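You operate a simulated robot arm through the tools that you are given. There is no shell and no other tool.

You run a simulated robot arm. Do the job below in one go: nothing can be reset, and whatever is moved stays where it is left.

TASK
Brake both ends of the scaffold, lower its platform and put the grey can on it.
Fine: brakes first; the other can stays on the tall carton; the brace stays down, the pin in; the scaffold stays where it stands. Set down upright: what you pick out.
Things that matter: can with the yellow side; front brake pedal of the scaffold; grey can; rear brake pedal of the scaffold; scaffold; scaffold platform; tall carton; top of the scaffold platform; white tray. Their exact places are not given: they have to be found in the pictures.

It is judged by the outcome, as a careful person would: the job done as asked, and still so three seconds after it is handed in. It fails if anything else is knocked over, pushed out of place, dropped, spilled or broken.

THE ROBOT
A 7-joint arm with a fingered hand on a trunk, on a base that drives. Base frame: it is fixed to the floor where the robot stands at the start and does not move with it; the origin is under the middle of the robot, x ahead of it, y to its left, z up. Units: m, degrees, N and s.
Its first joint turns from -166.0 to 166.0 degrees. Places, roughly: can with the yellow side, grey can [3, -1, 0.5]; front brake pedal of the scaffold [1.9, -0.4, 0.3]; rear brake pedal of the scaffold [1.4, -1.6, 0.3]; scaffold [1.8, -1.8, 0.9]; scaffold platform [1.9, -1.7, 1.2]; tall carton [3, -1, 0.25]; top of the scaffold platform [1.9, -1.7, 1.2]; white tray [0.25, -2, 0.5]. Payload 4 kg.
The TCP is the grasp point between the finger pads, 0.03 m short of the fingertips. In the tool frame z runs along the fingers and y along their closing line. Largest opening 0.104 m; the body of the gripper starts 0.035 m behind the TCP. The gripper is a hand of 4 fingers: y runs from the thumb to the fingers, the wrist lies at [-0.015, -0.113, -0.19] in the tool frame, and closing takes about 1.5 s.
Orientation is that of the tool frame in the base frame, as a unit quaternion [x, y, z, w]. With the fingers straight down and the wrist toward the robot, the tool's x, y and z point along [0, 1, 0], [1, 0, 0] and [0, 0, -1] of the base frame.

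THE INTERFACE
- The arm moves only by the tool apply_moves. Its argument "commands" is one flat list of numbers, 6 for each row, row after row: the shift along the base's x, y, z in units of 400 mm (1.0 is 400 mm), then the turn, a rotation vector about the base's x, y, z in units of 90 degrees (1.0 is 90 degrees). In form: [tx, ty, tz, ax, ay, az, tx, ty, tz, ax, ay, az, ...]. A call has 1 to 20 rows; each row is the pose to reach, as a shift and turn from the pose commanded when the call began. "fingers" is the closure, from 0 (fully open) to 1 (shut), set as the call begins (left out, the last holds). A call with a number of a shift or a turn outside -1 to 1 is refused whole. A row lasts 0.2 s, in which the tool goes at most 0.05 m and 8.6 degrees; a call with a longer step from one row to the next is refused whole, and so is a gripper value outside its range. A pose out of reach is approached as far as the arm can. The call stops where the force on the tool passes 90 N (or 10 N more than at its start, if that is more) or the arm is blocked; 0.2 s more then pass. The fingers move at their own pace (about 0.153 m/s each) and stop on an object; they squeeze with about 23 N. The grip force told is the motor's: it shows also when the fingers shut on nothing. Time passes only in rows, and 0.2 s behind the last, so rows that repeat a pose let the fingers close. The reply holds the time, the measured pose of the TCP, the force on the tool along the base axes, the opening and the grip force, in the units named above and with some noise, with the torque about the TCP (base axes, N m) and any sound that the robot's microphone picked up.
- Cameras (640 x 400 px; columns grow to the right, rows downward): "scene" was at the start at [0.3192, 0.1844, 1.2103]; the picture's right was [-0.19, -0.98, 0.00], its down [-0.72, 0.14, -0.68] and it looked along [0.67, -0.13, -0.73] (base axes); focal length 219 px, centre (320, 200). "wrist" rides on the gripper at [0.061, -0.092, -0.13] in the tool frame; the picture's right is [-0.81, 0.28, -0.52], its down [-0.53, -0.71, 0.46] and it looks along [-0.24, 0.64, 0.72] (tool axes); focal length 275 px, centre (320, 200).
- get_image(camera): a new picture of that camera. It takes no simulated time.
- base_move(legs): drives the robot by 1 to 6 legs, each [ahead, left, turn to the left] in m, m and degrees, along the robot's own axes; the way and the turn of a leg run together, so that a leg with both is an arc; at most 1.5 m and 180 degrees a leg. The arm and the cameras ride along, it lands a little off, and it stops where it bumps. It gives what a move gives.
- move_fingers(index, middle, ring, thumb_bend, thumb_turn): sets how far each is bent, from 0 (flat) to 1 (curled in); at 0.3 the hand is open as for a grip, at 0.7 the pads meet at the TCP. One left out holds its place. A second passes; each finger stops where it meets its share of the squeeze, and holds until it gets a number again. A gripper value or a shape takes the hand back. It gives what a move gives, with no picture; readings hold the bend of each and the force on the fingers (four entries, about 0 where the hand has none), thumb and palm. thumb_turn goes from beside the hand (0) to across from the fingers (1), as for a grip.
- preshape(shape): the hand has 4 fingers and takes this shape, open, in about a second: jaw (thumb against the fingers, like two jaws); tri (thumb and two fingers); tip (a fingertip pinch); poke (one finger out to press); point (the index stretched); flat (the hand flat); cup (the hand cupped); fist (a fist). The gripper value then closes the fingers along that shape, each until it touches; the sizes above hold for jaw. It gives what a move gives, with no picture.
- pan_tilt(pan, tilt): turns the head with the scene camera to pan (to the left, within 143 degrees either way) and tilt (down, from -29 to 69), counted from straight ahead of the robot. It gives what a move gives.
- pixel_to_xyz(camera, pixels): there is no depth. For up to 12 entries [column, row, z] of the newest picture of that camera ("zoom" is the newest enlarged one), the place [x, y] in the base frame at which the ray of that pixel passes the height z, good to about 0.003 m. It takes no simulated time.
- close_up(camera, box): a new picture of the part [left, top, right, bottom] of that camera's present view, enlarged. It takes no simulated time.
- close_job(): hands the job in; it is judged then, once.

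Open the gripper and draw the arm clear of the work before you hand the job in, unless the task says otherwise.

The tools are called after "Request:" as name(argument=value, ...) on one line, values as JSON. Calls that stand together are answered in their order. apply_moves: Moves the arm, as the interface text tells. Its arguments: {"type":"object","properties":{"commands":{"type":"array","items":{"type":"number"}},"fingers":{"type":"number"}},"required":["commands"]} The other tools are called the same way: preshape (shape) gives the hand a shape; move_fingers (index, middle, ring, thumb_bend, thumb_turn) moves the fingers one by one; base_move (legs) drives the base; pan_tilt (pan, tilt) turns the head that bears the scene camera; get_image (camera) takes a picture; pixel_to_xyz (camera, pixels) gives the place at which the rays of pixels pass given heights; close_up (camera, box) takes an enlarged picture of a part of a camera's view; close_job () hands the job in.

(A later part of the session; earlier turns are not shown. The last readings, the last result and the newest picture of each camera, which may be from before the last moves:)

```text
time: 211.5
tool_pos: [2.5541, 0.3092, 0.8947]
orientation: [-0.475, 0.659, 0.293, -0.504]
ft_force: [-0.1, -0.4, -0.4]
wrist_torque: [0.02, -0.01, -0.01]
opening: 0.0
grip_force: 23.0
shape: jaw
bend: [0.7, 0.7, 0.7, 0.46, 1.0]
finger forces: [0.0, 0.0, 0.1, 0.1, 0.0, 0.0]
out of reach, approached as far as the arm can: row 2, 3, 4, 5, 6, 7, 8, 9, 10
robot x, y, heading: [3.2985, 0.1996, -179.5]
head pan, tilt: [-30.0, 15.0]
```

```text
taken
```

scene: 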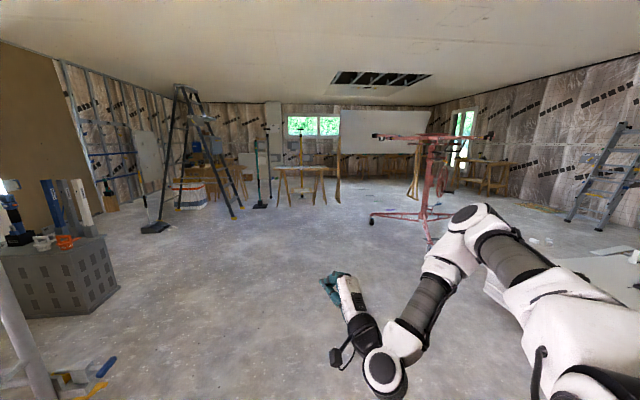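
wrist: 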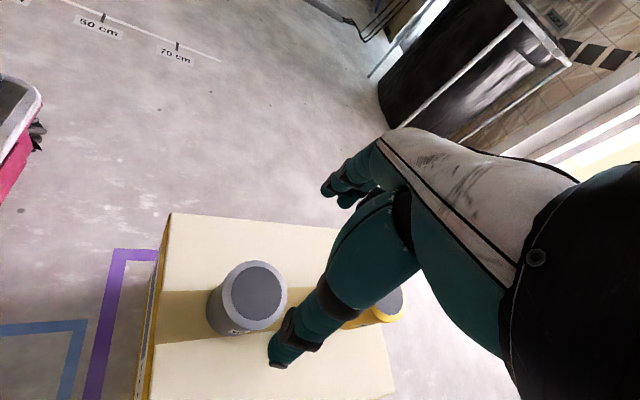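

The hand is back in the pose it had at the lowered handle. Now I roll it back while moving right and up, in two calls.

Request:
apply_moves(commands=[0, 0.093, 0.056, -0.0459, 0.0083, -0.0106, 0, 0.187, 0.112, -0.0918, 0.0166, -0.0213, 0, 0.28, 0.169, -0.1377, 0.0249, -0.0319, 0, 0.373, 0.225, -0.1836, 0.0332, -0.0425, 0, 0.467, 0.281, -0.2294, 0.0414, -0.0532, 0, 0.56, 0.337, -0.2753, 0.0497, -0.0638, 0, 0.653, 0.394, -0.3212, 0.058, -0.0744, 0, 0.747, 0.45, -0.3671, 0.0663, -0.0851, 0, 0.84, 0.506, -0.413, 0.0746, -0.0957], fingers=1)

Request:
apply_moves(commands=[0, 0.093, 0.056, -0.0459, 0.0083, -0.0106, 0, 0.187, 0.112, -0.0918, 0.0166, -0.0213, 0, 0.28, 0.169, -0.1377, 0.0249, -0.0319, 0, 0.373, 0.225, -0.1836, 0.0332, -0.0425, 0, 0.467, 0.281, -0.2294, 0.0414, -0.0532, 0, 0.56, 0.337, -0.2753, 0.0497, -0.0638, 0, 0.653, 0.394, -0.3212, 0.058, -0.0744, 0, 0.747, 0.45, -0.3671, 0.0663, -0.0851, 0, 0.84, 0.506, -0.413, 0.0746, -0.0957], fingers=1)

Request:
get_image(camera="scene")

```text
time: 213.5
tool_pos: [2.5565, 0.6458, 1.0973]
orientation: [-0.219, 0.723, 0.133, -0.641]
ft_force: [-0.7, -0.1, -0.5]
wrist_torque: [0.01, -0.01, -0.02]
opening: 0.0
grip_force: 23.1
shape: jaw
bend: [0.7, 0.7, 0.7, 0.46, 1.0]
finger forces: [0.0, 0.1, 0.0, 0.0, 0.0, 0.1]
out of reach, approached as far as the arm can: row 2, 3, 4
robot x, y, heading: [3.2986, 0.197, -179.4]
head pan, tilt: [-30.0, 15.0]
```

```text
time: 215.5
tool_pos: [2.5572, 0.9834, 1.2985]
orientation: [-0.06, -0.703, 0.044, 0.707]
ft_force: [-0.2, 0.0, 0.1]
wrist_torque: [0.01, 0.04, 0.05]
opening: 0.0
grip_force: 22.4
shape: jaw
bend: [0.7, 0.7, 0.7, 0.46, 1.0]
finger forces: [0.0, 0.0, 0.0, 0.0, 0.0, 0.0]
robot x, y, heading: [3.2975, 0.195, -179.3]
head pan, tilt: [-30.0, 15.0]
```

```text
taken
```

scene: 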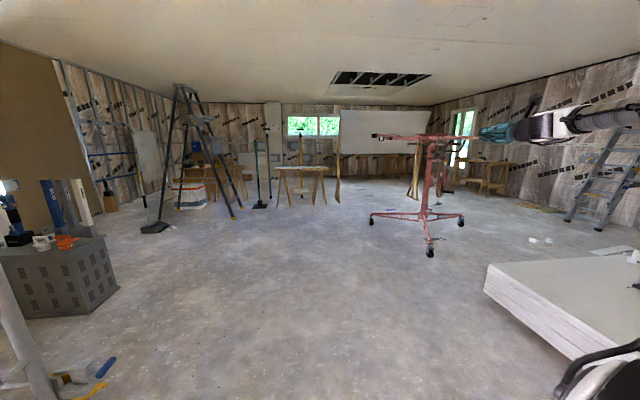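

Back at the handle-height pose. Next I retrace to the stand-off and then turn the hand down (closing line to the right).

Request:
apply_moves(commands=[0.0875, -0.0775, 0, 0, 0, 0, 0.175, -0.155, 0, 0, 0, 0, 0.2625, -0.2325, 0, 0, 0, 0, 0.35, -0.31, 0, 0, 0, 0, 0.4375, -0.3875, 0, 0, 0, 0], fingers=1)

Request:
apply_moves(commands=[-0.006, -0.0765, -0.056, 0, -0.083, 0, -0.012, -0.153, -0.1125, 0, -0.167, 0, -0.0175, -0.229, -0.169, 0, -0.25, 0, -0.023, -0.306, -0.225, 0, -0.333, 0, -0.029, -0.382, -0.281, 0, -0.417, 0, -0.035, -0.459, -0.3375, 0, -0.5, 0, -0.041, -0.535, -0.394, 0, -0.583, 0, -0.047, -0.612, -0.45, 0, -0.667, 0, -0.0525, -0.688, -0.506, 0, -0.75, 0, -0.058, -0.765, -0.5625, 0, -0.833, 0, -0.064, -0.841, -0.619, 0, -0.917, 0, -0.07, -0.9175, -0.675, 0, -1.0, 0], fingers=1)

Request:
get_image(camera="scene")

```text
time: 216.7
tool_pos: [2.7263, 0.8249, 1.2986]
orientation: [-0.059, -0.704, 0.045, 0.706]
ft_force: [-0.6, 0.8, -0.2]
wrist_torque: [0.04, -0.02, 0.04]
opening: 0.0001
grip_force: 23.5
shape: jaw
bend: [0.7, 0.7, 0.7, 0.46, 1.0]
finger forces: [0.1, 0.0, 0.1, 0.0, 0.0, 0.1]
robot x, y, heading: [3.2973, 0.2042, -179.4]
head pan, tilt: [-30.0, 15.0]
```

```text
time: 219.3
tool_pos: [2.7034, 0.4622, 1.0308]
orientation: [0.074, 0.997, 0.01, 0.0]
ft_force: [-0.7, -0.4, -0.2]
wrist_torque: [-0.02, 0.01, 0.0]
opening: 0.0
grip_force: 22.6
shape: jaw
bend: [0.7, 0.7, 0.7, 0.47, 1.0]
finger forces: [0.0, 0.0, 0.1, 0.0, 0.0, 0.1]
robot x, y, heading: [3.2991, 0.1973, -179.4]
head pan, tilt: [-30.0, 15.0]
```

```text
taken
```

scene: 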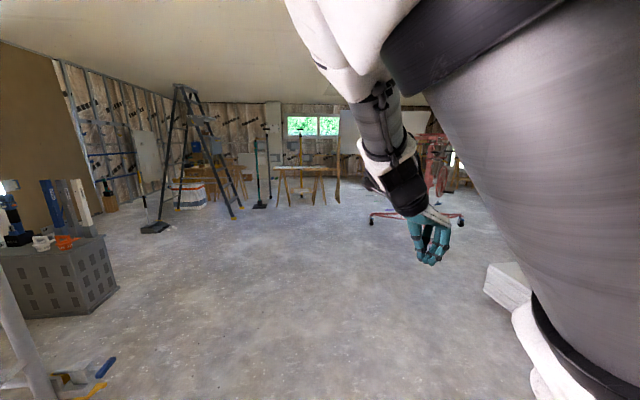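

The elbow has come over the top again. I turn the hand back so that its closing line points forward, moving it out a bit, in two calls.

Request:
apply_moves(commands=[-0.043, -0.044, -0.027, 0, 0, 0.091, -0.086, -0.088, -0.054, 0, 0, 0.182, -0.129, -0.1325, -0.081, 0, 0, 0.273, -0.172, -0.177, -0.108, 0, 0, 0.363, -0.215, -0.221, -0.135, 0, 0, 0.454, -0.2575, -0.265, -0.1625, 0, 0, 0.545], fingers=1)

Request:
apply_moves(commands=[-0.043, -0.044, -0.027, 0, 0, 0.091, -0.086, -0.088, -0.054, 0, 0, 0.182, -0.129, -0.1325, -0.081, 0, 0, 0.273, -0.172, -0.177, -0.108, 0, 0, 0.363, -0.215, -0.221, -0.135, 0, 0, 0.454, -0.2575, -0.265, -0.1625, 0, 0, 0.545], fingers=1)

Request:
get_image(camera="scene")

```text
time: 220.7
tool_pos: [2.6002, 0.356, 0.9643]
orientation: [-0.349, 0.937, 0.009, -0.005]
ft_force: [-0.1, -1.0, 0.4]
wrist_torque: [0.05, -0.03, -0.01]
opening: 0.0
grip_force: 22.8
shape: jaw
bend: [0.7, 0.7, 0.7, 0.47, 1.0]
finger forces: [0.1, 0.0, 0.0, 0.0, 0.0, 0.0]
robot x, y, heading: [3.2967, 0.2031, -179.3]
head pan, tilt: [-30.0, 15.0]
```

```text
time: 222.1
tool_pos: [2.4955, 0.2494, 0.8981]
orientation: [-0.705, 0.709, 0.004, -0.01]
ft_force: [-0.4, 0.1, -0.1]
wrist_torque: [-0.03, 0.0, 0.0]
opening: 0.0
grip_force: 23.0
shape: jaw
bend: [0.7, 0.7, 0.7, 0.47, 1.0]
finger forces: [0.0, 0.0, 0.0, 0.0, 0.0, 0.0]
robot x, y, heading: [3.2963, 0.2034, -179.5]
head pan, tilt: [-30.0, 15.0]
```

```text
taken
```

scene: 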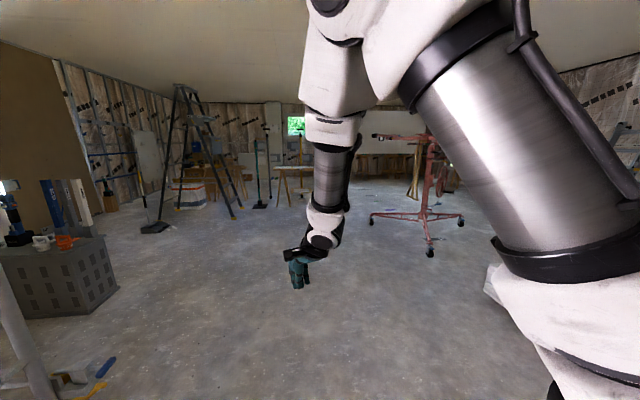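

The elbow-up posture with a vertical forearm is restored. I test going down here.

Request:
apply_moves(commands=[0, 0, -0.11, 0, 0, 0, 0, 0, -0.22, 0, 0, 0, 0, 0, -0.33, 0, 0, 0, 0, 0, -0.44, 0, 0, 0, 0, 0, -0.55, 0, 0, 0, 0, 0, -0.66, 0, 0, 0, 0, 0, -0.77, 0, 0, 0, 0, 0, -0.88, 0, 0, 0, 0, 0, -0.99, 0, 0, 0], fingers=1)

Request:
apply_moves(commands=[0, 0, -0.1, 0, 0, 0, 0, 0, -0.2, 0, 0, 0, 0, 0, -0.29, 0, 0, 0], fingers=1)

Request:
get_image(camera="scene")

```text
time: 224.1
tool_pos: [2.4911, 0.2469, 0.5517]
orientation: [-0.705, 0.709, 0.005, -0.009]
ft_force: [0.1, 0.7, -0.3]
wrist_torque: [-0.02, 0.02, -0.04]
opening: 0.0
grip_force: 23.0
shape: jaw
bend: [0.7, 0.7, 0.7, 0.47, 1.0]
finger forces: [0.0, 0.0, 0.1, 0.1, 0.0, 0.0]
out of reach, approached as far as the arm can: row 8, 9
robot x, y, heading: [3.2942, 0.2028, -179.3]
head pan, tilt: [-30.0, 15.0]
```

```text
time: 224.9
tool_pos: [2.492, 0.2464, 0.5509]
orientation: [-0.705, 0.709, 0.005, -0.008]
ft_force: [-0.6, 0.1, 0.4]
wrist_torque: [0.0, 0.01, -0.02]
opening: 0.0
grip_force: 22.7
shape: jaw
bend: [0.7, 0.7, 0.7, 0.47, 1.0]
finger forces: [0.1, 0.0, 0.0, 0.1, 0.0, 0.0]
out of reach, approached as far as the arm can: row 1, 2, 3
robot x, y, heading: [3.2961, 0.1978, -179.4]
head pan, tilt: [-30.0, 15.0]
```

```text
taken
```

scene: 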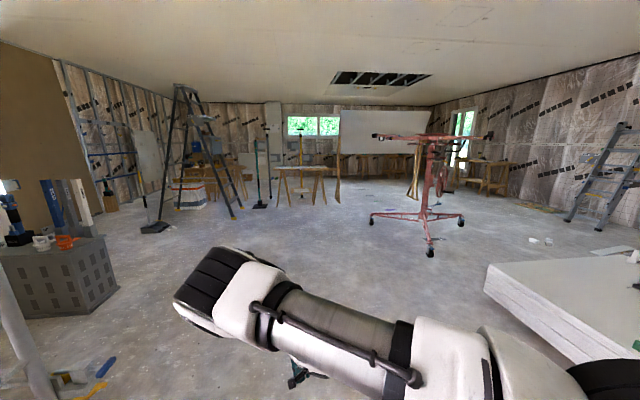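

Straight down, the hand stops near z 0.55 in every posture, while earlier with a backward lean it reached 0.30. So I test a 12° lean here and go down to the can's height.

Request:
apply_moves(commands=[0, 0, 0.03, 0, 0.067, 0, 0, 0, 0.03, 0, 0.133, 0, 0, 0, -0.07, 0, 0.133, 0, 0, 0, -0.17, 0, 0.133, 0, 0, 0, -0.27, 0, 0.133, 0, 0, 0, -0.36, 0, 0.133, 0], fingers=1)

Request:
get_image(camera="scene")

```text
time: 226.3
tool_pos: [2.4733, 0.2411, 0.5842]
orientation: [-0.701, 0.704, 0.078, -0.082]
ft_force: [0.8, -0.1, -0.7]
wrist_torque: [-0.04, -0.04, -0.01]
opening: 0.0
grip_force: 23.3
shape: jaw
bend: [0.7, 0.7, 0.7, 0.47, 1.0]
finger forces: [0.0, 0.0, 0.0, 0.0, 0.0, 0.1]
out of reach, approached as far as the arm can: row 1, 2, 3, 4, 5, 6
robot x, y, heading: [3.2968, 0.1981, -179.4]
head pan, tilt: [-30.0, 15.0]
```

```text
taken
```

scene: 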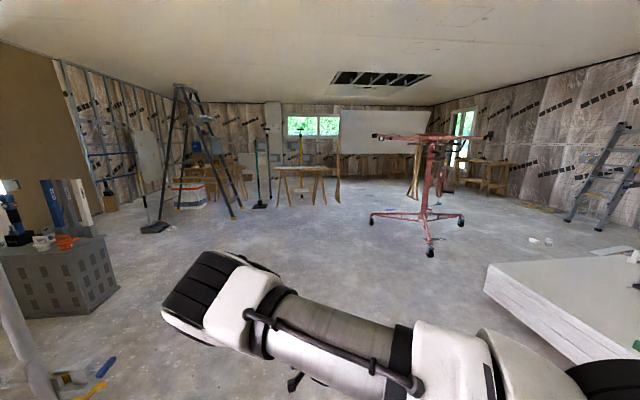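

In this posture the lean does not help. I try turning the hand 60° to the left instead, so that it matches the forearm's present direction, and then lower again.

Request:
apply_moves(commands=[0, 0, 0.05, 0, -0.067, 0, 0, 0, 0.1, 0, -0.12, 0, 0, 0, 0.1, 0, -0.12, 0.08, 0, 0, 0.1, 0, -0.12, 0.16, 0, 0, 0.1, 0, -0.12, 0.24, 0, 0, 0.1, 0, -0.12, 0.32, 0, 0, 0.1, 0, -0.12, 0.4, 0, 0, 0.1, 0, -0.12, 0.48, 0, 0, 0.1, 0, -0.12, 0.56, 0, 0, 0.1, 0, -0.12, 0.64], fingers=1)

Request:
apply_moves(commands=[0, 0, -0.1, 0, 0, 0, 0, 0, -0.2, 0, 0, 0, 0, 0, -0.3, 0, 0, 0, 0, 0, -0.4, 0, 0, 0, 0, 0, -0.5, 0, 0, 0, 0, 0, -0.56, 0, 0, 0], fingers=1)

Request:
get_image(camera="scene")

```text
time: 228.5
tool_pos: [2.4693, 0.2441, 0.6237]
orientation: [0.957, -0.283, 0.034, 0.046]
ft_force: [-0.2, 0.1, -0.2]
wrist_torque: [0.02, 0.0, 0.0]
opening: 0.0
grip_force: 23.3
shape: jaw
bend: [0.7, 0.7, 0.7, 0.47, 1.0]
finger forces: [0.0, 0.0, 0.0, 0.0, 0.0, 0.1]
robot x, y, heading: [3.2956, 0.1972, -179.4]
head pan, tilt: [-30.0, 15.0]
```

```text
time: 229.9
tool_pos: [2.4734, 0.2451, 0.5586]
orientation: [0.957, -0.284, 0.035, 0.047]
ft_force: [0.3, -0.6, -0.1]
wrist_torque: [0.02, 0.03, -0.02]
opening: 0.0
grip_force: 23.2
shape: jaw
bend: [0.7, 0.7, 0.7, 0.47, 1.0]
finger forces: [0.0, 0.1, 0.0, 0.0, 0.1, 0.0]
out of reach, approached as far as the arm can: row 2, 3, 4, 5, 6
robot x, y, heading: [3.2979, 0.2031, -179.2]
head pan, tilt: [-30.0, 15.0]
```

```text
taken
```

scene: 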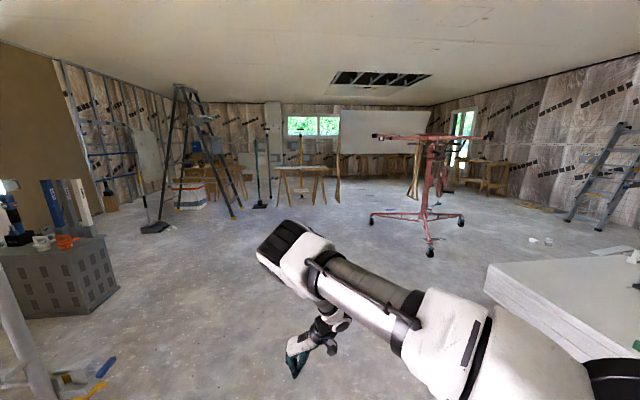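

The limit seems tied to where the elbow goes when lowering. I raise the hand again with its closing line forward, then retract to the start-up distance (0.73 m ahead, 0.11 m right) before lowering.

Request:
apply_moves(commands=[0, 0, 0.1, 0, 0, 0, 0, 0, 0.2, 0, 0, -0.08, 0, 0, 0.3, 0, 0, -0.16, 0, 0, 0.4, 0, 0, -0.24, 0, 0, 0.5, 0, 0, -0.32, 0, 0, 0.6, 0, 0, -0.4, 0, 0, 0.7, 0, 0, -0.48, 0, 0, 0.8, 0, 0, -0.56, 0, 0, 0.85, 0, 0, -0.62], fingers=1)

Request:
get_image(camera="scene")

```text
time: 231.9
tool_pos: [2.4692, 0.2491, 0.9032]
orientation: [0.712, -0.7, 0.008, 0.058]
ft_force: [-0.3, -0.1, -0.3]
wrist_torque: [0.02, -0.02, 0.01]
opening: 0.0
grip_force: 23.2
shape: jaw
bend: [0.7, 0.7, 0.7, 0.47, 1.0]
finger forces: [0.1, 0.1, 0.1, 0.0, 0.1, 0.0]
robot x, y, heading: [3.2959, 0.2038, -179.7]
head pan, tilt: [-30.0, 15.0]
```

```text
taken
```

scene: 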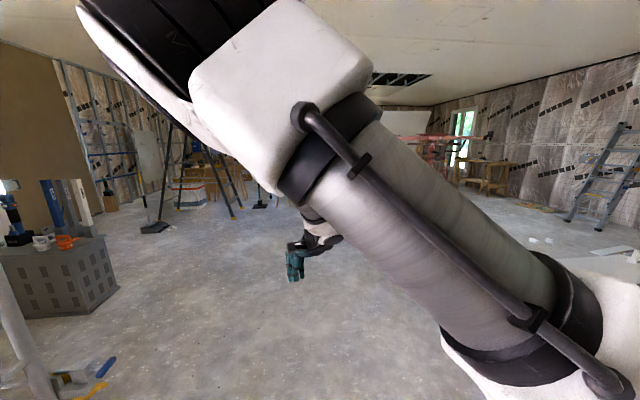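

The elbow has swung to the left side, i.e. too far the other way. I do a half-size loop the other way round: turn the hand 45° right, point it forward, roll it back 45°, and point it down again.

Request:
apply_moves(commands=[0.081, 0.0536, 0.045, 0, 0, -0.071, 0.163, 0.107, 0.091, 0, 0, -0.143, 0.244, 0.161, 0.136, 0, 0, -0.214, 0.326, 0.214, 0.181, 0, 0, -0.286, 0.407, 0.268, 0.227, 0, 0, -0.357, 0.489, 0.321, 0.272, 0, 0, -0.429, 0.57, 0.375, 0.3175, 0, 0, -0.5], fingers=1)

Request:
apply_moves(commands=[0.006, 0.073, 0.056, 0, 0.083, 0, 0.0125, 0.146, 0.1125, 0, 0.167, 0, 0.019, 0.219, 0.169, 0, 0.25, 0, 0.025, 0.292, 0.225, 0, 0.333, 0, 0.031, 0.365, 0.281, 0, 0.417, 0, 0.0375, 0.4375, 0.3375, 0, 0.5, 0, 0.044, 0.51, 0.394, 0, 0.583, 0, 0.05, 0.583, 0.45, 0, 0.667, 0, 0.056, 0.656, 0.506, 0, 0.75, 0, 0.0625, 0.729, 0.5625, 0, 0.833, 0, 0.069, 0.802, 0.619, 0, 0.917, 0, 0.075, 0.875, 0.675, 0, 1.0, 0], fingers=1)

Request:
get_image(camera="scene")

```text
time: 233.5
tool_pos: [2.6731, 0.4011, 1.0496]
orientation: [-0.39, 0.919, 0.012, -0.054]
ft_force: [0.2, 0.9, 0.5]
wrist_torque: [-0.01, 0.01, 0.01]
opening: 0.0
grip_force: 23.0
shape: jaw
bend: [0.7, 0.7, 0.7, 0.47, 1.0]
finger forces: [0.0, 0.1, 0.0, 0.0, 0.1, 0.0]
out of reach, approached as far as the arm can: row 5, 6, 7
robot x, y, heading: [3.298, 0.199, -179.3]
head pan, tilt: [-30.0, 15.0]
```

```text
time: 236.1
tool_pos: [2.7009, 0.7524, 1.3179]
orientation: [0.268, -0.608, -0.286, 0.69]
ft_force: [0.0, 0.8, 0.2]
wrist_torque: [-0.02, -0.01, -0.04]
opening: 0.0
grip_force: 22.8
shape: jaw
bend: [0.7, 0.7, 0.7, 0.47, 1.0]
finger forces: [0.1, 0.1, 0.0, 0.1, 0.1, 0.0]
out of reach, approached as far as the arm can: row 1, 2, 3, 4, 5
robot x, y, heading: [3.2966, 0.1996, -179.4]
head pan, tilt: [-30.0, 15.0]
```

```text
taken
```

scene: 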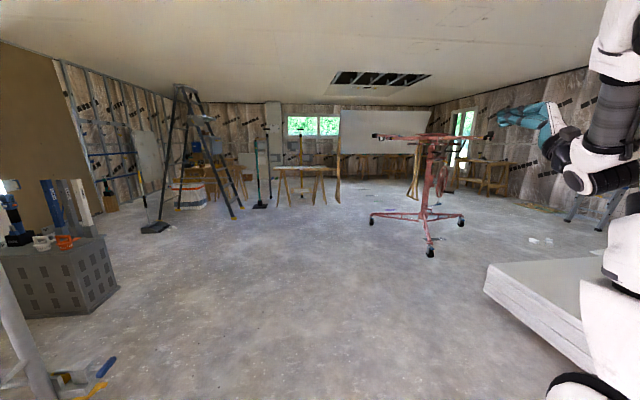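

The elbow is up now with the hand pointing forward. I roll the hand back 45° and then point it down again.

Request:
apply_moves(commands=[-0.028, -0.08, -0.072, 0.0455, 0, 0, -0.056, -0.16, -0.1445, 0.091, 0, 0, -0.0845, -0.24, -0.217, 0.136, 0, 0, -0.1127, -0.32, -0.289, 0.182, 0, 0, -0.141, -0.4, -0.361, 0.227, 0, 0, -0.169, -0.48, -0.434, 0.273, 0, 0, -0.197, -0.56, -0.506, 0.318, 0, 0, -0.2255, -0.64, -0.578, 0.364, 0, 0, -0.2536, -0.72, -0.65, 0.409, 0, 0, -0.282, -0.8, -0.723, 0.4545, 0, 0, -0.31, -0.88, -0.795, 0.5, 0, 0], fingers=1)

Request:
apply_moves(commands=[0, -0.031, 0, 0, -0.083, 0, 0, -0.0625, 0, 0, -0.167, 0, 0, -0.094, 0, 0, -0.25, 0, 0, -0.125, 0, 0, -0.333, 0, 0, -0.156, 0, 0, -0.417, 0, 0, -0.1875, 0, 0, -0.5, 0, 0, -0.219, 0, 0, -0.583, 0, 0, -0.25, 0, 0, -0.667, 0, 0, -0.281, 0, 0, -0.75, 0, 0, -0.3125, 0, 0, -0.833, 0, 0, -0.344, 0, 0, -0.917, 0, 0, -0.375, 0, 0, -1.0, 0], fingers=1)

Request:
get_image(camera="scene")

```text
time: 238.5
tool_pos: [2.5781, 0.4009, 1.0024]
orientation: [0.511, -0.453, -0.498, 0.535]
ft_force: [0.2, 0.7, 0.2]
wrist_torque: [0.0, 0.0, 0.0]
opening: 0.0001
grip_force: 23.1
shape: jaw
bend: [0.7, 0.7, 0.7, 0.47, 1.0]
finger forces: [0.0, 0.0, 0.0, 0.1, 0.1, 0.0]
robot x, y, heading: [3.2964, 0.198, -179.2]
head pan, tilt: [-30.0, 15.0]
```

```text
time: 241.1
tool_pos: [2.5793, 0.2504, 1.0034]
orientation: [0.713, -0.699, 0.01, 0.057]
ft_force: [-0.9, -0.4, 0.4]
wrist_torque: [-0.02, 0.02, 0.06]
opening: 0.0
grip_force: 23.0
shape: jaw
bend: [0.7, 0.7, 0.7, 0.47, 1.0]
finger forces: [0.1, 0.1, 0.1, 0.0, 0.1, 0.0]
out of reach, approached as far as the arm can: row 2, 3, 4, 5, 6, 7, 8, 9, 10
robot x, y, heading: [3.2955, 0.2017, -179.5]
head pan, tilt: [-30.0, 15.0]
```

```text
taken
```

scene: 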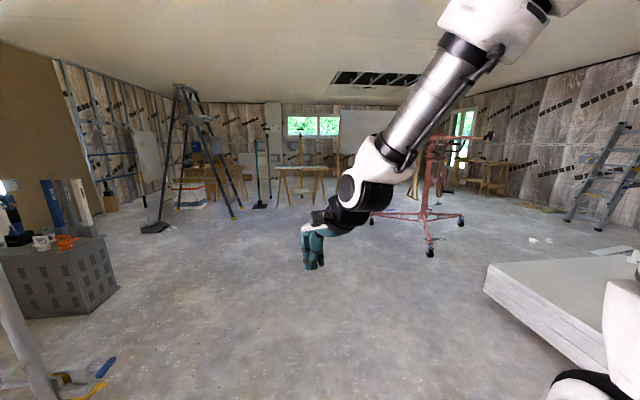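

The elbow is now up but right of the hand. I do a quarter-size loop the other way to centre it.

Request:
apply_moves(commands=[0, 0.06, 0.02, 0, 0.083, 0, 0, 0.125, 0.04, 0, 0.167, 0, 0, 0.19, 0.06, 0, 0.25, 0, 0, 0.25, 0.08, 0, 0.333, 0, 0, 0.31, 0.1, 0, 0.417, 0, 0, 0.375, 0.125, 0, 0.5, 0, 0, 0.44, 0.15, 0, 0.583, 0, 0, 0.5, 0.17, 0, 0.667, 0, 0, 0.56, 0.19, 0, 0.75, 0, 0, 0.625, 0.21, 0, 0.833, 0, 0, 0.69, 0.23, 0, 0.917, 0, 0, 0.75, 0.25, 0, 1.0, 0], fingers=1)

Request:
apply_moves(commands=[0, 0.08, 0.08, -0.08, 0, 0, 0, 0.16, 0.16, -0.16, 0, 0, 0, 0.24, 0.24, -0.245, 0, 0], fingers=1)

Request:
apply_moves(commands=[-0.005, -0.08, -0.04, 0, -0.083, 0, -0.01, -0.16, -0.08, 0, -0.167, 0, -0.015, -0.24, -0.12, 0, -0.25, 0, -0.02, -0.32, -0.16, 0, -0.333, 0, -0.025, -0.4, -0.2, 0, -0.417, 0, -0.03, -0.48, -0.24, 0, -0.5, 0, -0.035, -0.56, -0.28, 0, -0.583, 0, -0.04, -0.64, -0.32, 0, -0.667, 0, -0.045, -0.72, -0.36, 0, -0.75, 0, -0.05, -0.8, -0.4, 0, -0.833, 0, -0.055, -0.88, -0.44, 0, -0.917, 0, -0.06, -0.95, -0.48, 0, -1.0, 0], fingers=1)

Request:
get_image(camera="scene")

```text
time: 243.7
tool_pos: [2.5788, 0.5506, 1.102]
orientation: [0.51, -0.453, -0.499, 0.535]
ft_force: [0.3, -0.4, 0.1]
wrist_torque: [-0.03, 0.03, -0.03]
opening: 0.0
grip_force: 23.2
shape: jaw
bend: [0.7, 0.7, 0.7, 0.47, 1.0]
finger forces: [0.0, 0.1, 0.1, 0.1, 0.0, 0.1]
out of reach, approached as far as the arm can: row 3, 4, 5, 6, 7, 8
robot x, y, heading: [3.2987, 0.1979, -179.6]
head pan, tilt: [-30.0, 15.0]
```

```text
time: 244.5
tool_pos: [2.5798, 0.6478, 1.1949]
orientation: [0.398, -0.541, -0.401, 0.623]
ft_force: [0.2, 0.0, 0.5]
wrist_torque: [0.02, 0.0, 0.0]
opening: 0.0003
grip_force: 23.5
shape: jaw
bend: [0.7, 0.7, 0.7, 0.47, 1.0]
finger forces: [0.1, 0.0, 0.0, 0.0, 0.0, 0.0]
robot x, y, heading: [3.2959, 0.1996, -179.4]
head pan, tilt: [-30.0, 15.0]
```

```text
time: 247.1
tool_pos: [2.5543, 0.2644, 1.0053]
orientation: [-0.567, 0.822, 0.003, -0.058]
ft_force: [-0.7, -0.5, -1.3]
wrist_torque: [-0.03, 0.02, 0.01]
opening: 0.0
grip_force: 23.7
shape: jaw
bend: [0.7, 0.7, 0.7, 0.47, 1.0]
finger forces: [0.0, 0.0, 0.0, 0.0, 0.0, 0.0]
out of reach, approached as far as the arm can: row 5, 6, 7, 8
robot x, y, heading: [3.2936, 0.2039, -179.3]
head pan, tilt: [-30.0, 15.0]
```

```text
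taken
```

scene: 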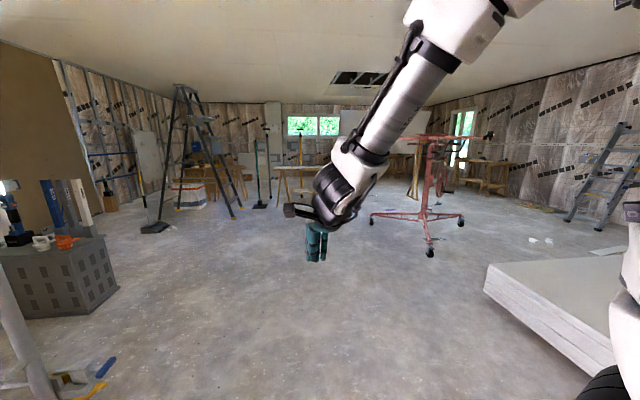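

The forearm is steeper now. I straighten the hand's yaw, lean it back about 15° in all, and test lowering here.

Request:
apply_moves(commands=[0, 0.01, -0.11, 0, 0.011, 0.026, 0, 0.02, -0.22, 0, 0.022, 0.051, 0, 0.03, -0.33, 0, 0.033, 0.077, 0, 0.04, -0.44, 0, 0.044, 0.102, 0, 0.05, -0.55, 0, 0.056, 0.128, 0, 0.06, -0.66, 0, 0.067, 0.153, 0, 0.07, -0.77, 0, 0.078, 0.179, 0, 0.08, -0.88, 0, 0.089, 0.204, 0, 0.09, -0.99, 0, 0.1, 0.23], fingers=1)

Request:
get_image(camera="scene")

Request:
apply_moves(commands=[0, 0, -0.1, 0, 0, 0, 0, 0, -0.2, 0, 0, 0, 0, 0, -0.3, 0, 0, 0, 0, 0, -0.4, 0, 0, 0, 0, 0, -0.5, 0, 0, 0], fingers=1)

Request:
get_image(camera="scene")

```text
time: 249.1
tool_pos: [2.5562, 0.3007, 0.6089]
orientation: [0.702, -0.7, -0.037, 0.122]
ft_force: [-0.1, 0.4, -1.4]
wrist_torque: [0.01, -0.01, -0.01]
opening: 0.0001
grip_force: 23.2
shape: jaw
bend: [0.7, 0.7, 0.7, 0.47, 1.0]
finger forces: [0.0, 0.0, 0.0, 0.0, 0.1, 0.0]
robot x, y, heading: [3.3004, 0.2007, -179.6]
head pan, tilt: [-30.0, 15.0]
```

```text
taken
```

scene: 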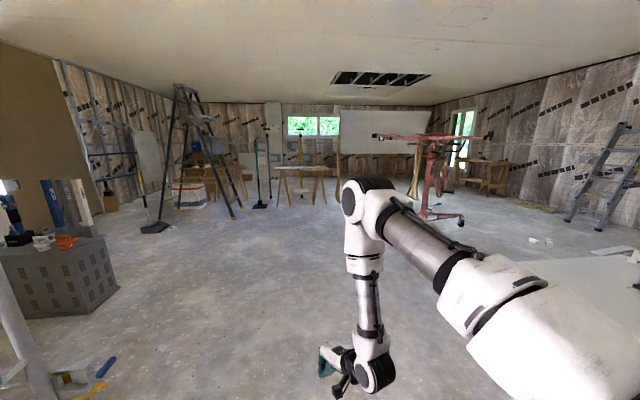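

```text
time: 250.3
tool_pos: [2.5551, 0.3051, 0.4094]
orientation: [0.703, -0.7, -0.037, 0.122]
ft_force: [0.6, -0.6, -0.5]
wrist_torque: [-0.02, -0.01, -0.03]
opening: 0.0
grip_force: 22.6
shape: jaw
bend: [0.7, 0.7, 0.7, 0.47, 1.0]
finger forces: [0.1, 0.0, 0.1, 0.1, 0.1, 0.1]
robot x, y, heading: [3.2981, 0.2006, -179.5]
head pan, tilt: [-30.0, 15.0]
```

```text
taken
```

scene: 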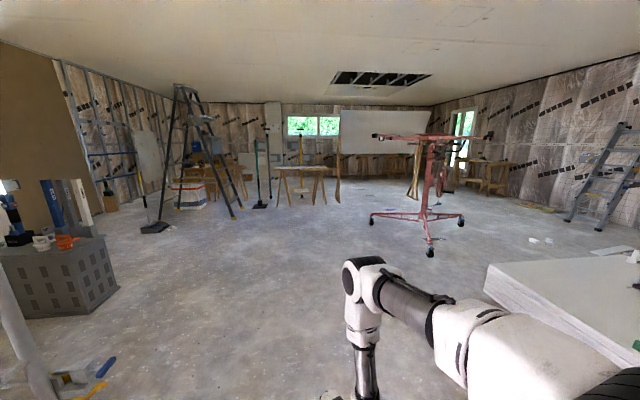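

The original posture is back: vertical forearm, and z 0.41 reached without a flag. I test whether the hand can also be upright at this height.

Request:
apply_moves(commands=[0, 0, -0.03, 0, -0.08, 0, 0, 0, -0.05, 0, -0.155, 0], fingers=1)

```text
time: 250.9
tool_pos: [2.5542, 0.3028, 0.3904]
orientation: [-0.701, 0.71, -0.049, -0.036]
ft_force: [0.5, 0.0, 0.0]
wrist_torque: [0.05, 0.01, 0.05]
opening: 0.0
grip_force: 23.1
shape: jaw
bend: [0.7, 0.7, 0.7, 0.47, 1.0]
finger forces: [0.0, 0.0, 0.0, 0.0, 0.0, 0.1]
robot x, y, heading: [3.2977, 0.1988, -179.6]
head pan, tilt: [-30.0, 15.0]
```

It is reachable; the hand has a 7° sideways tilt left over, which I straighten now.

Request:
apply_moves(commands=[0, 0, 0, 0.0764, 0.0112, 0, 0, 0, 0, 0.0764, 0.0112, 0], fingers=1)

```text
time: 251.5
tool_pos: [2.5534, 0.3028, 0.3905]
orientation: [-0.703, 0.711, -0.001, 0.0]
ft_force: [0.7, 0.5, 0.0]
wrist_torque: [0.04, -0.03, -0.02]
opening: 0.0
grip_force: 23.1
shape: jaw
bend: [0.7, 0.7, 0.7, 0.47, 1.0]
finger forces: [0.0, 0.0, 0.1, 0.1, 0.0, 0.0]
robot x, y, heading: [3.2964, 0.2018, -179.2]
head pan, tilt: [-30.0, 15.0]
```

The hand is upright at z 0.39, at 0.74 m ahead and 0.10 m right. I raise it straight up, open it, and drive so that the can comes exactly below it.

Request:
apply_moves(commands=[0, 0, 0.11, 0, 0, 0, 0, 0, 0.22, 0, 0, 0, 0, 0, 0.33, 0, 0, 0, 0, 0, 0.44, 0, 0, 0, 0, 0, 0.55, 0, 0, 0, 0, 0, 0.66, 0, 0, 0, 0, 0, 0.77, 0, 0, 0, 0, 0, 0.85, 0, 0, 0], fingers=0)

Request:
base_move(legs=[[0, 0, 61], [0.31, 0.37, 0]])

Request:
pan_tilt(pan=0, tilt=45)

Request:
get_image(camera="scene")

Request:
get_image(camera="wrist")

```text
time: 253.3
tool_pos: [2.5536, 0.3017, 0.7285]
orientation: [-0.703, 0.711, -0.001, 0.0]
ft_force: [-0.3, 0.6, 0.0]
wrist_torque: [-0.01, -0.01, -0.01]
opening: 0.1036
grip_force: 0.1
shape: jaw
bend: [0.3, 0.3, 0.3, 0.3, 0.98]
finger forces: [0.1, 0.0, 0.1, 0.1, 0.0, 0.0]
robot x, y, heading: [3.2986, 0.1991, -179.3]
head pan, tilt: [-30.0, 15.0]
```

```text
time: 258.9
tool_pos: [3.0357, -0.8483, 0.7282]
orientation: [0.967, -0.256, 0.0, -0.001]
ft_force: [0.2, -0.3, -0.1]
wrist_torque: [-0.01, 0.03, 0.02]
opening: 0.1036
grip_force: 0.0
shape: jaw
bend: [0.3, 0.3, 0.3, 0.3, 0.98]
finger forces: [0.0, 0.0, 0.0, 0.0, 0.0, 0.1]
robot x, y, heading: [3.4834, -0.246, -118.3]
head pan, tilt: [-30.0, 15.0]
```

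```text
time: 259.8
tool_pos: [3.0349, -0.8496, 0.7293]
orientation: [0.967, -0.255, 0.0, 0.0]
ft_force: [0.9, 0.0, -0.4]
wrist_torque: [0.02, -0.01, -0.03]
opening: 0.1037
grip_force: 0.0
shape: jaw
bend: [0.3, 0.3, 0.3, 0.3, 0.98]
finger forces: [0.0, 0.0, 0.1, 0.0, 0.0, 0.1]
robot x, y, heading: [3.4795, -0.2462, -118.1]
head pan, tilt: [0.0, 45.0]
```

```text
taken
```

scene: 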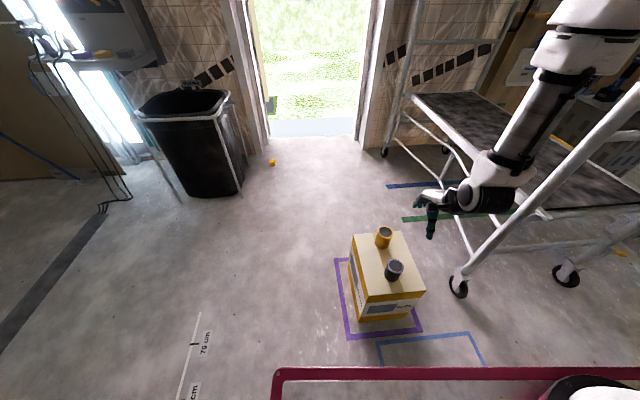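

```text
taken
```

wrist: 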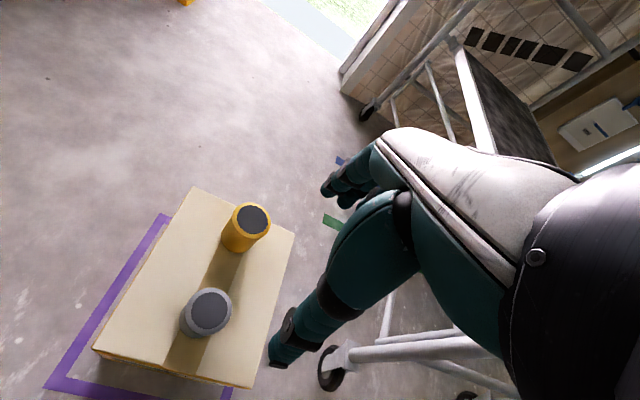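

The hand is right above the grey can. I verify with the wrist camera: lid centre at (209,312).

Request:
pixel_to_xyz(camera="wrist", pixels=[[209, 312, 0.42], [252, 219, 0.42]])

Request:
pixel_to_xyz(camera="scene", pixels=[[395, 268, 0.42], [384, 233, 0.42]])

```text
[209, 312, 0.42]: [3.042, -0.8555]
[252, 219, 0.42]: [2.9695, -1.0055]
```

```text
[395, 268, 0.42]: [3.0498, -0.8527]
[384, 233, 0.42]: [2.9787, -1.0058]
```

Can at (3.042,-0.856). I shift by a few millimetres and lower the open hand around it.

Request:
apply_moves(commands=[0.017, -0.016, -0.1, 0, 0, 0, 0.017, -0.016, -0.2, 0, 0, 0, 0.017, -0.016, -0.3, 0, 0, 0, 0.017, -0.016, -0.4, 0, 0, 0, 0.017, -0.016, -0.5, 0, 0, 0, 0.017, -0.016, -0.6, 0, 0, 0], fingers=0)

Request:
get_image(camera="wrist")

Request:
close_up(camera="scene", box=[320, 190, 480, 290])

```text
time: 261.2
tool_pos: [3.0432, -0.8556, 0.4888]
orientation: [0.967, -0.254, 0.001, 0.0]
ft_force: [0.3, -0.3, 0.7]
wrist_torque: [0.0, 0.0, 0.01]
opening: 0.1039
grip_force: 0.1
shape: jaw
bend: [0.3, 0.3, 0.3, 0.3, 0.98]
finger forces: [0.0, 0.1, 0.0, 0.0, 0.1, 0.1]
robot x, y, heading: [3.4819, -0.2437, -118.2]
head pan, tilt: [0.0, 45.0]
```

```text
taken
```

wrist: 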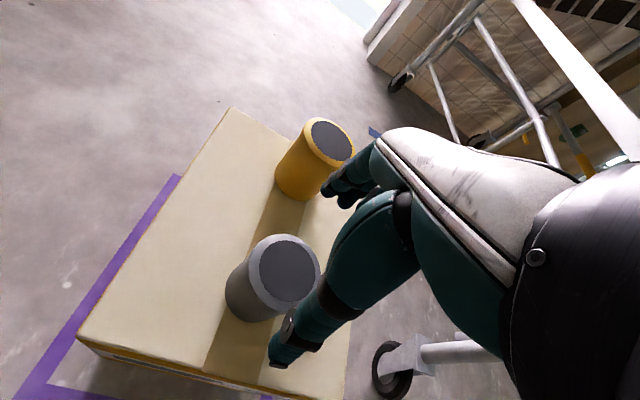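

```text
4.00 times, centred on (400, 240) of scene
```

zoom: 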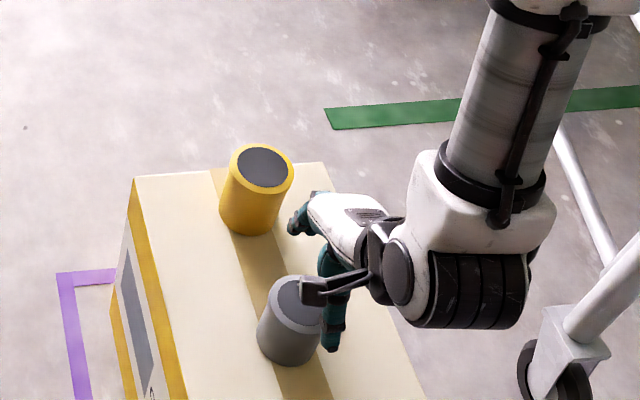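

The lid centre (289,270) matches the expected (284,274). I go down the last 10 cm.

Request:
apply_moves(commands=[0, 0, -0.08, 0, 0, 0, 0, 0, -0.16, 0, 0, 0, 0, 0, -0.235, 0, 0, 0, 0, 0, -0.235, 0, 0, 0], fingers=0)

Request:
get_image(camera="wrist")

Request:
close_up(camera="scene", box=[320, 190, 480, 290])

```text
time: 262.2
tool_pos: [3.0442, -0.854, 0.3952]
orientation: [0.967, -0.255, 0.0, 0.0]
ft_force: [0.0, -1.4, 0.8]
wrist_torque: [-0.02, 0.03, 0.06]
opening: 0.1036
grip_force: 0.0
shape: jaw
bend: [0.3, 0.3, 0.3, 0.3, 0.98]
finger forces: [1.0, 0.0, 0.0, 0.0, 0.0, 0.1]
robot x, y, heading: [3.4824, -0.2462, -118.3]
head pan, tilt: [0.0, 45.0]
```

```text
taken
```

wrist: 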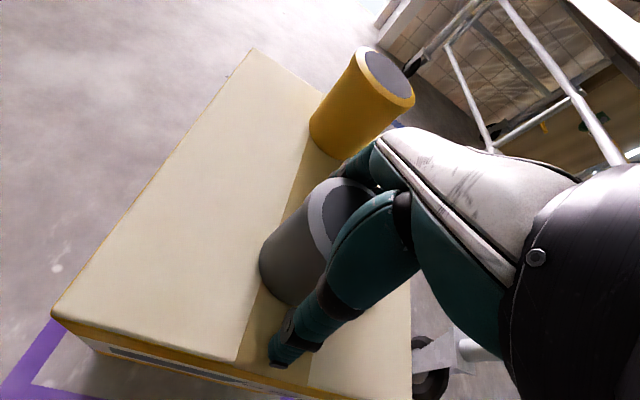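

```text
4.00 times, centred on (400, 240) of scene
```

zoom: 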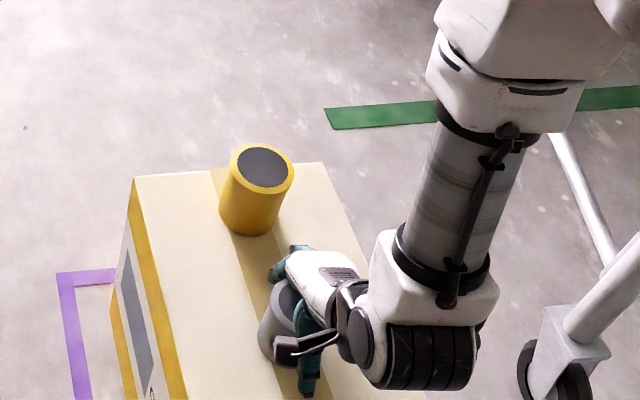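

The can sits between thumb and fingers. I close the hand on it.

Request:
apply_moves(commands=[0, 0, 0, 0, 0, 0, 0, 0, 0, 0, 0, 0, 0, 0, 0, 0, 0, 0, 0, 0, 0, 0, 0, 0, 0, 0, 0, 0, 0, 0, 0, 0, 0, 0, 0, 0, 0, 0, 0, 0, 0, 0, 0, 0, 0, 0, 0, 0], fingers=1)

Request:
get_image(camera="wrist")

Request:
close_up(camera="scene", box=[320, 190, 480, 290])

```text
time: 264.0
tool_pos: [3.043, -0.8546, 0.396]
orientation: [0.967, -0.254, 0.0, -0.001]
ft_force: [0.2, 1.7, 5.2]
wrist_torque: [0.29, -0.15, 0.0]
opening: 0.0638
grip_force: 23.2
shape: jaw
bend: [0.41, 0.42, 0.36, 0.7, 1.0]
finger forces: [14.4, 6.6, 0.2, 0.0, 22.7, 0.0]
robot x, y, heading: [3.4824, -0.2452, -118.1]
head pan, tilt: [0.0, 45.0]
```

```text
taken
```

wrist: 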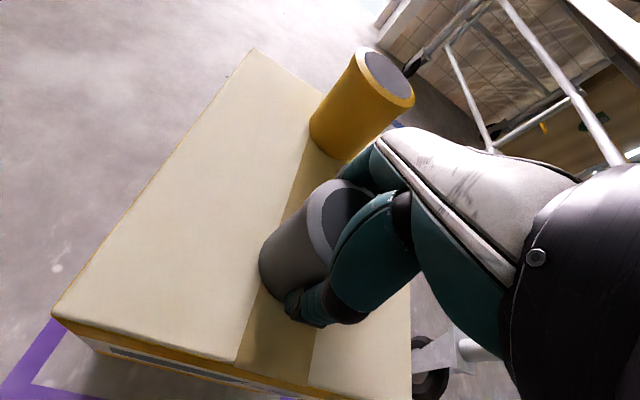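

```text
4.00 times, centred on (400, 240) of scene
```

zoom: 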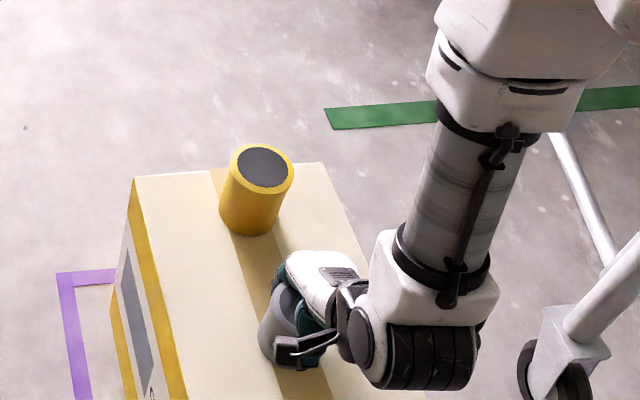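

The can is held (thumb 23 N, index 14 N, middle 7 N, opening 0.064). I lift it slowly a few centimetres and check.

Request:
apply_moves(commands=[0, 0, 0.02, 0, 0, 0, 0, 0, 0.05, 0, 0, 0, 0, 0, 0.09, 0, 0, 0, 0, 0, 0.13, 0, 0, 0, 0, 0, 0.13, 0, 0, 0], fingers=1)

Request:
get_image(camera="wrist")

Request:
close_up(camera="scene", box=[320, 190, 480, 290])

```text
time: 265.2
tool_pos: [3.0432, -0.854, 0.4462]
orientation: [0.967, -0.255, 0.001, -0.001]
ft_force: [-1.2, -1.2, -2.9]
wrist_torque: [-0.03, 0.02, -0.03]
opening: 0.0627
grip_force: 22.6
shape: jaw
bend: [0.41, 0.42, 0.36, 0.7, 1.0]
finger forces: [13.4, 8.1, 0.0, 0.1, 21.7, 0.0]
robot x, y, heading: [3.4824, -0.2447, -118.2]
head pan, tilt: [0.0, 45.0]
```

```text
taken
```

wrist: 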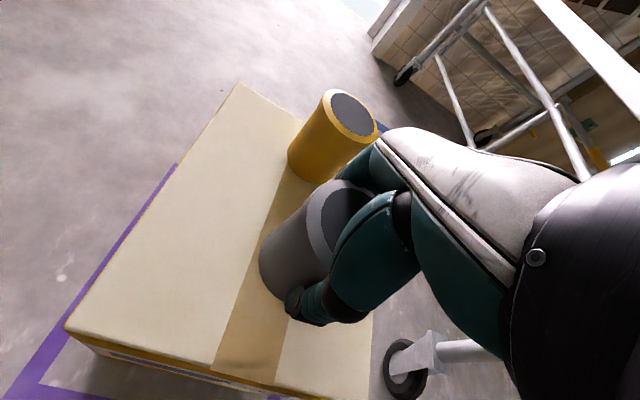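

```text
4.00 times, centred on (400, 240) of scene
```

zoom: 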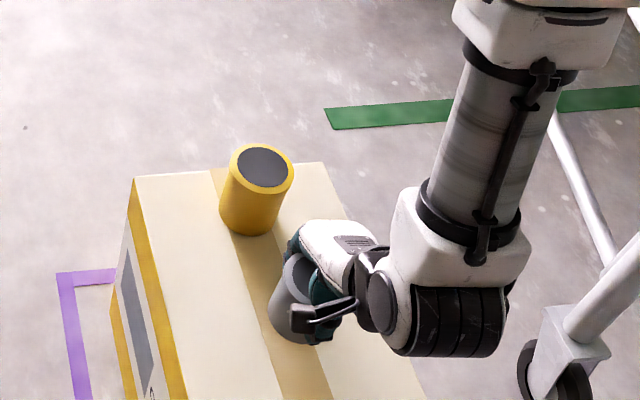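

The grey can is lifted upright and the yellow can stands untouched. I raise it to carrying height.

Request:
apply_moves(commands=[0, 0, 0.06, 0, 0, 0, 0, 0, 0.13, 0, 0, 0, 0, 0, 0.21, 0, 0, 0, 0, 0, 0.3, 0, 0, 0, 0, 0, 0.39, 0, 0, 0, 0, 0, 0.48, 0, 0, 0, 0, 0, 0.57, 0, 0, 0, 0, 0, 0.66, 0, 0, 0, 0, 0, 0.74, 0, 0, 0, 0, 0, 0.81, 0, 0, 0, 0, 0, 0.86, 0, 0, 0], fingers=1)

Request:
get_image(camera="wrist")

Request:
get_image(camera="scene")

```text
time: 267.6
tool_pos: [3.0455, -0.8554, 0.7912]
orientation: [0.967, -0.255, 0.0, -0.001]
ft_force: [-0.1, -0.3, -1.7]
wrist_torque: [-0.03, 0.01, 0.03]
opening: 0.0627
grip_force: 23.3
shape: jaw
bend: [0.41, 0.42, 0.36, 0.7, 1.0]
finger forces: [13.3, 8.3, 0.1, 0.1, 21.4, 0.0]
robot x, y, heading: [3.4804, -0.2424, -118.4]
head pan, tilt: [0.0, 45.0]
```

```text
taken
```

wrist: 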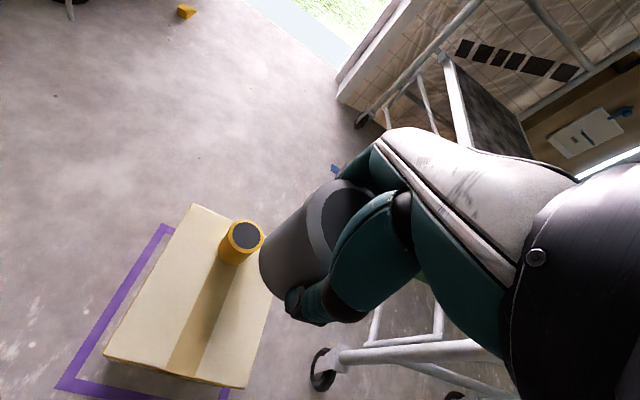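

```text
taken
```

scene: 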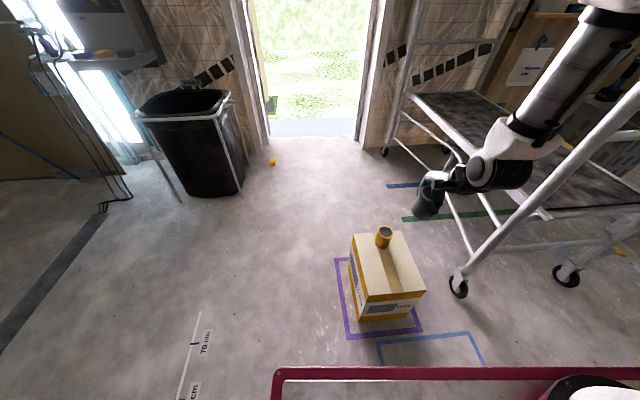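

I drive back and to the right out of the corner with the can, then turn left to face the scaffold's direction again.

Request:
base_move(legs=[[-0.33, -0.4, 0]])

Request:
base_move(legs=[[0, 0, 95.4]])

Request:
get_image(camera="wrist")

```text
time: 270.7
tool_pos: [2.8538, -0.3663, 0.7896]
orientation: [0.968, -0.25, 0.0, -0.002]
ft_force: [-0.4, 0.1, -2.3]
wrist_torque: [-0.02, 0.0, -0.01]
opening: 0.0626
grip_force: 23.3
shape: jaw
bend: [0.41, 0.42, 0.36, 0.7, 1.0]
finger forces: [13.1, 8.2, 0.0, 0.0, 21.4, 0.0]
robot x, y, heading: [3.2887, 0.2507, -117.8]
head pan, tilt: [0.0, 45.0]
```

```text
time: 275.2
tool_pos: [3.9426, -0.1169, 0.7904]
orientation: [0.834, 0.552, 0.0, -0.001]
ft_force: [0.1, -0.5, -1.7]
wrist_torque: [0.0, 0.0, 0.01]
opening: 0.0623
grip_force: 23.1
shape: jaw
bend: [0.42, 0.42, 0.36, 0.7, 1.0]
finger forces: [12.5, 8.1, 0.0, 0.0, 20.8, 0.0]
robot x, y, heading: [3.2861, 0.2461, -21.8]
head pan, tilt: [0.0, 45.0]
```

```text
taken
```

wrist: 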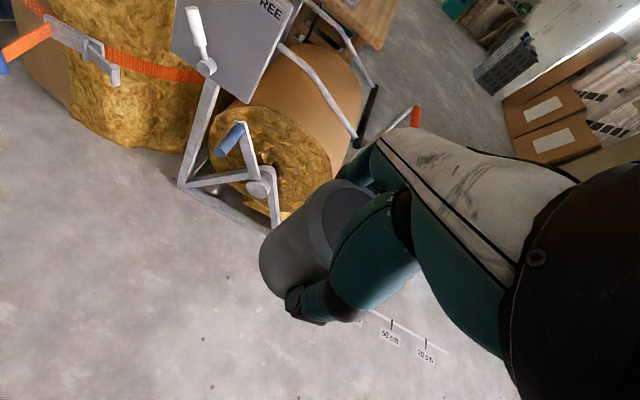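

The can is steady in the hand. I drive back west past the front end, keeping clear of the pin.

Request:
base_move(legs=[[-1.006, -0.36, 0], [-1.006, -0.36, 0]])

Request:
pan_tilt(pan=-15, tilt=25)

Request:
get_image(camera="scene")

```text
time: 285.6
tool_pos: [1.8494, -0.0422, 0.7908]
orientation: [0.831, 0.556, 0.0, 0.0]
ft_force: [1.2, -0.7, -1.8]
wrist_torque: [0.0, 0.01, 0.02]
opening: 0.0619
grip_force: 23.2
shape: jaw
bend: [0.42, 0.42, 0.36, 0.7, 1.0]
finger forces: [12.2, 8.3, 0.0, 0.0, 20.7, 0.0]
robot x, y, heading: [1.1885, 0.3191, -21.5]
head pan, tilt: [0.0, 45.0]
```

```text
time: 286.4
tool_pos: [1.8483, -0.0417, 0.7909]
orientation: [0.832, 0.555, -0.001, -0.001]
ft_force: [-0.2, 0.3, -1.9]
wrist_torque: [-0.02, -0.01, 0.02]
opening: 0.0619
grip_force: 23.2
shape: jaw
bend: [0.42, 0.42, 0.36, 0.7, 1.0]
finger forces: [12.1, 8.4, 0.1, 0.0, 20.6, 0.0]
robot x, y, heading: [1.1899, 0.3184, -21.4]
head pan, tilt: [-15.0, 25.0]
```

```text
taken
```

scene: 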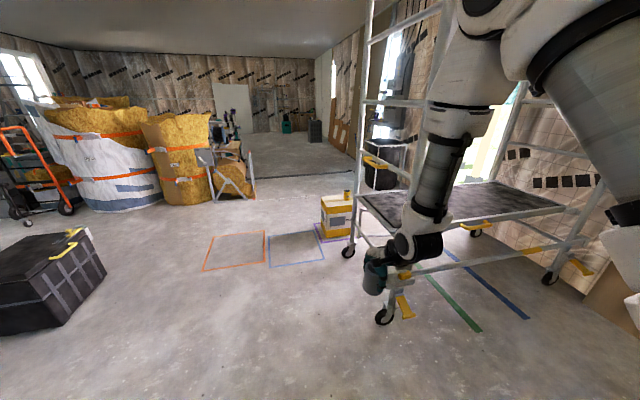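

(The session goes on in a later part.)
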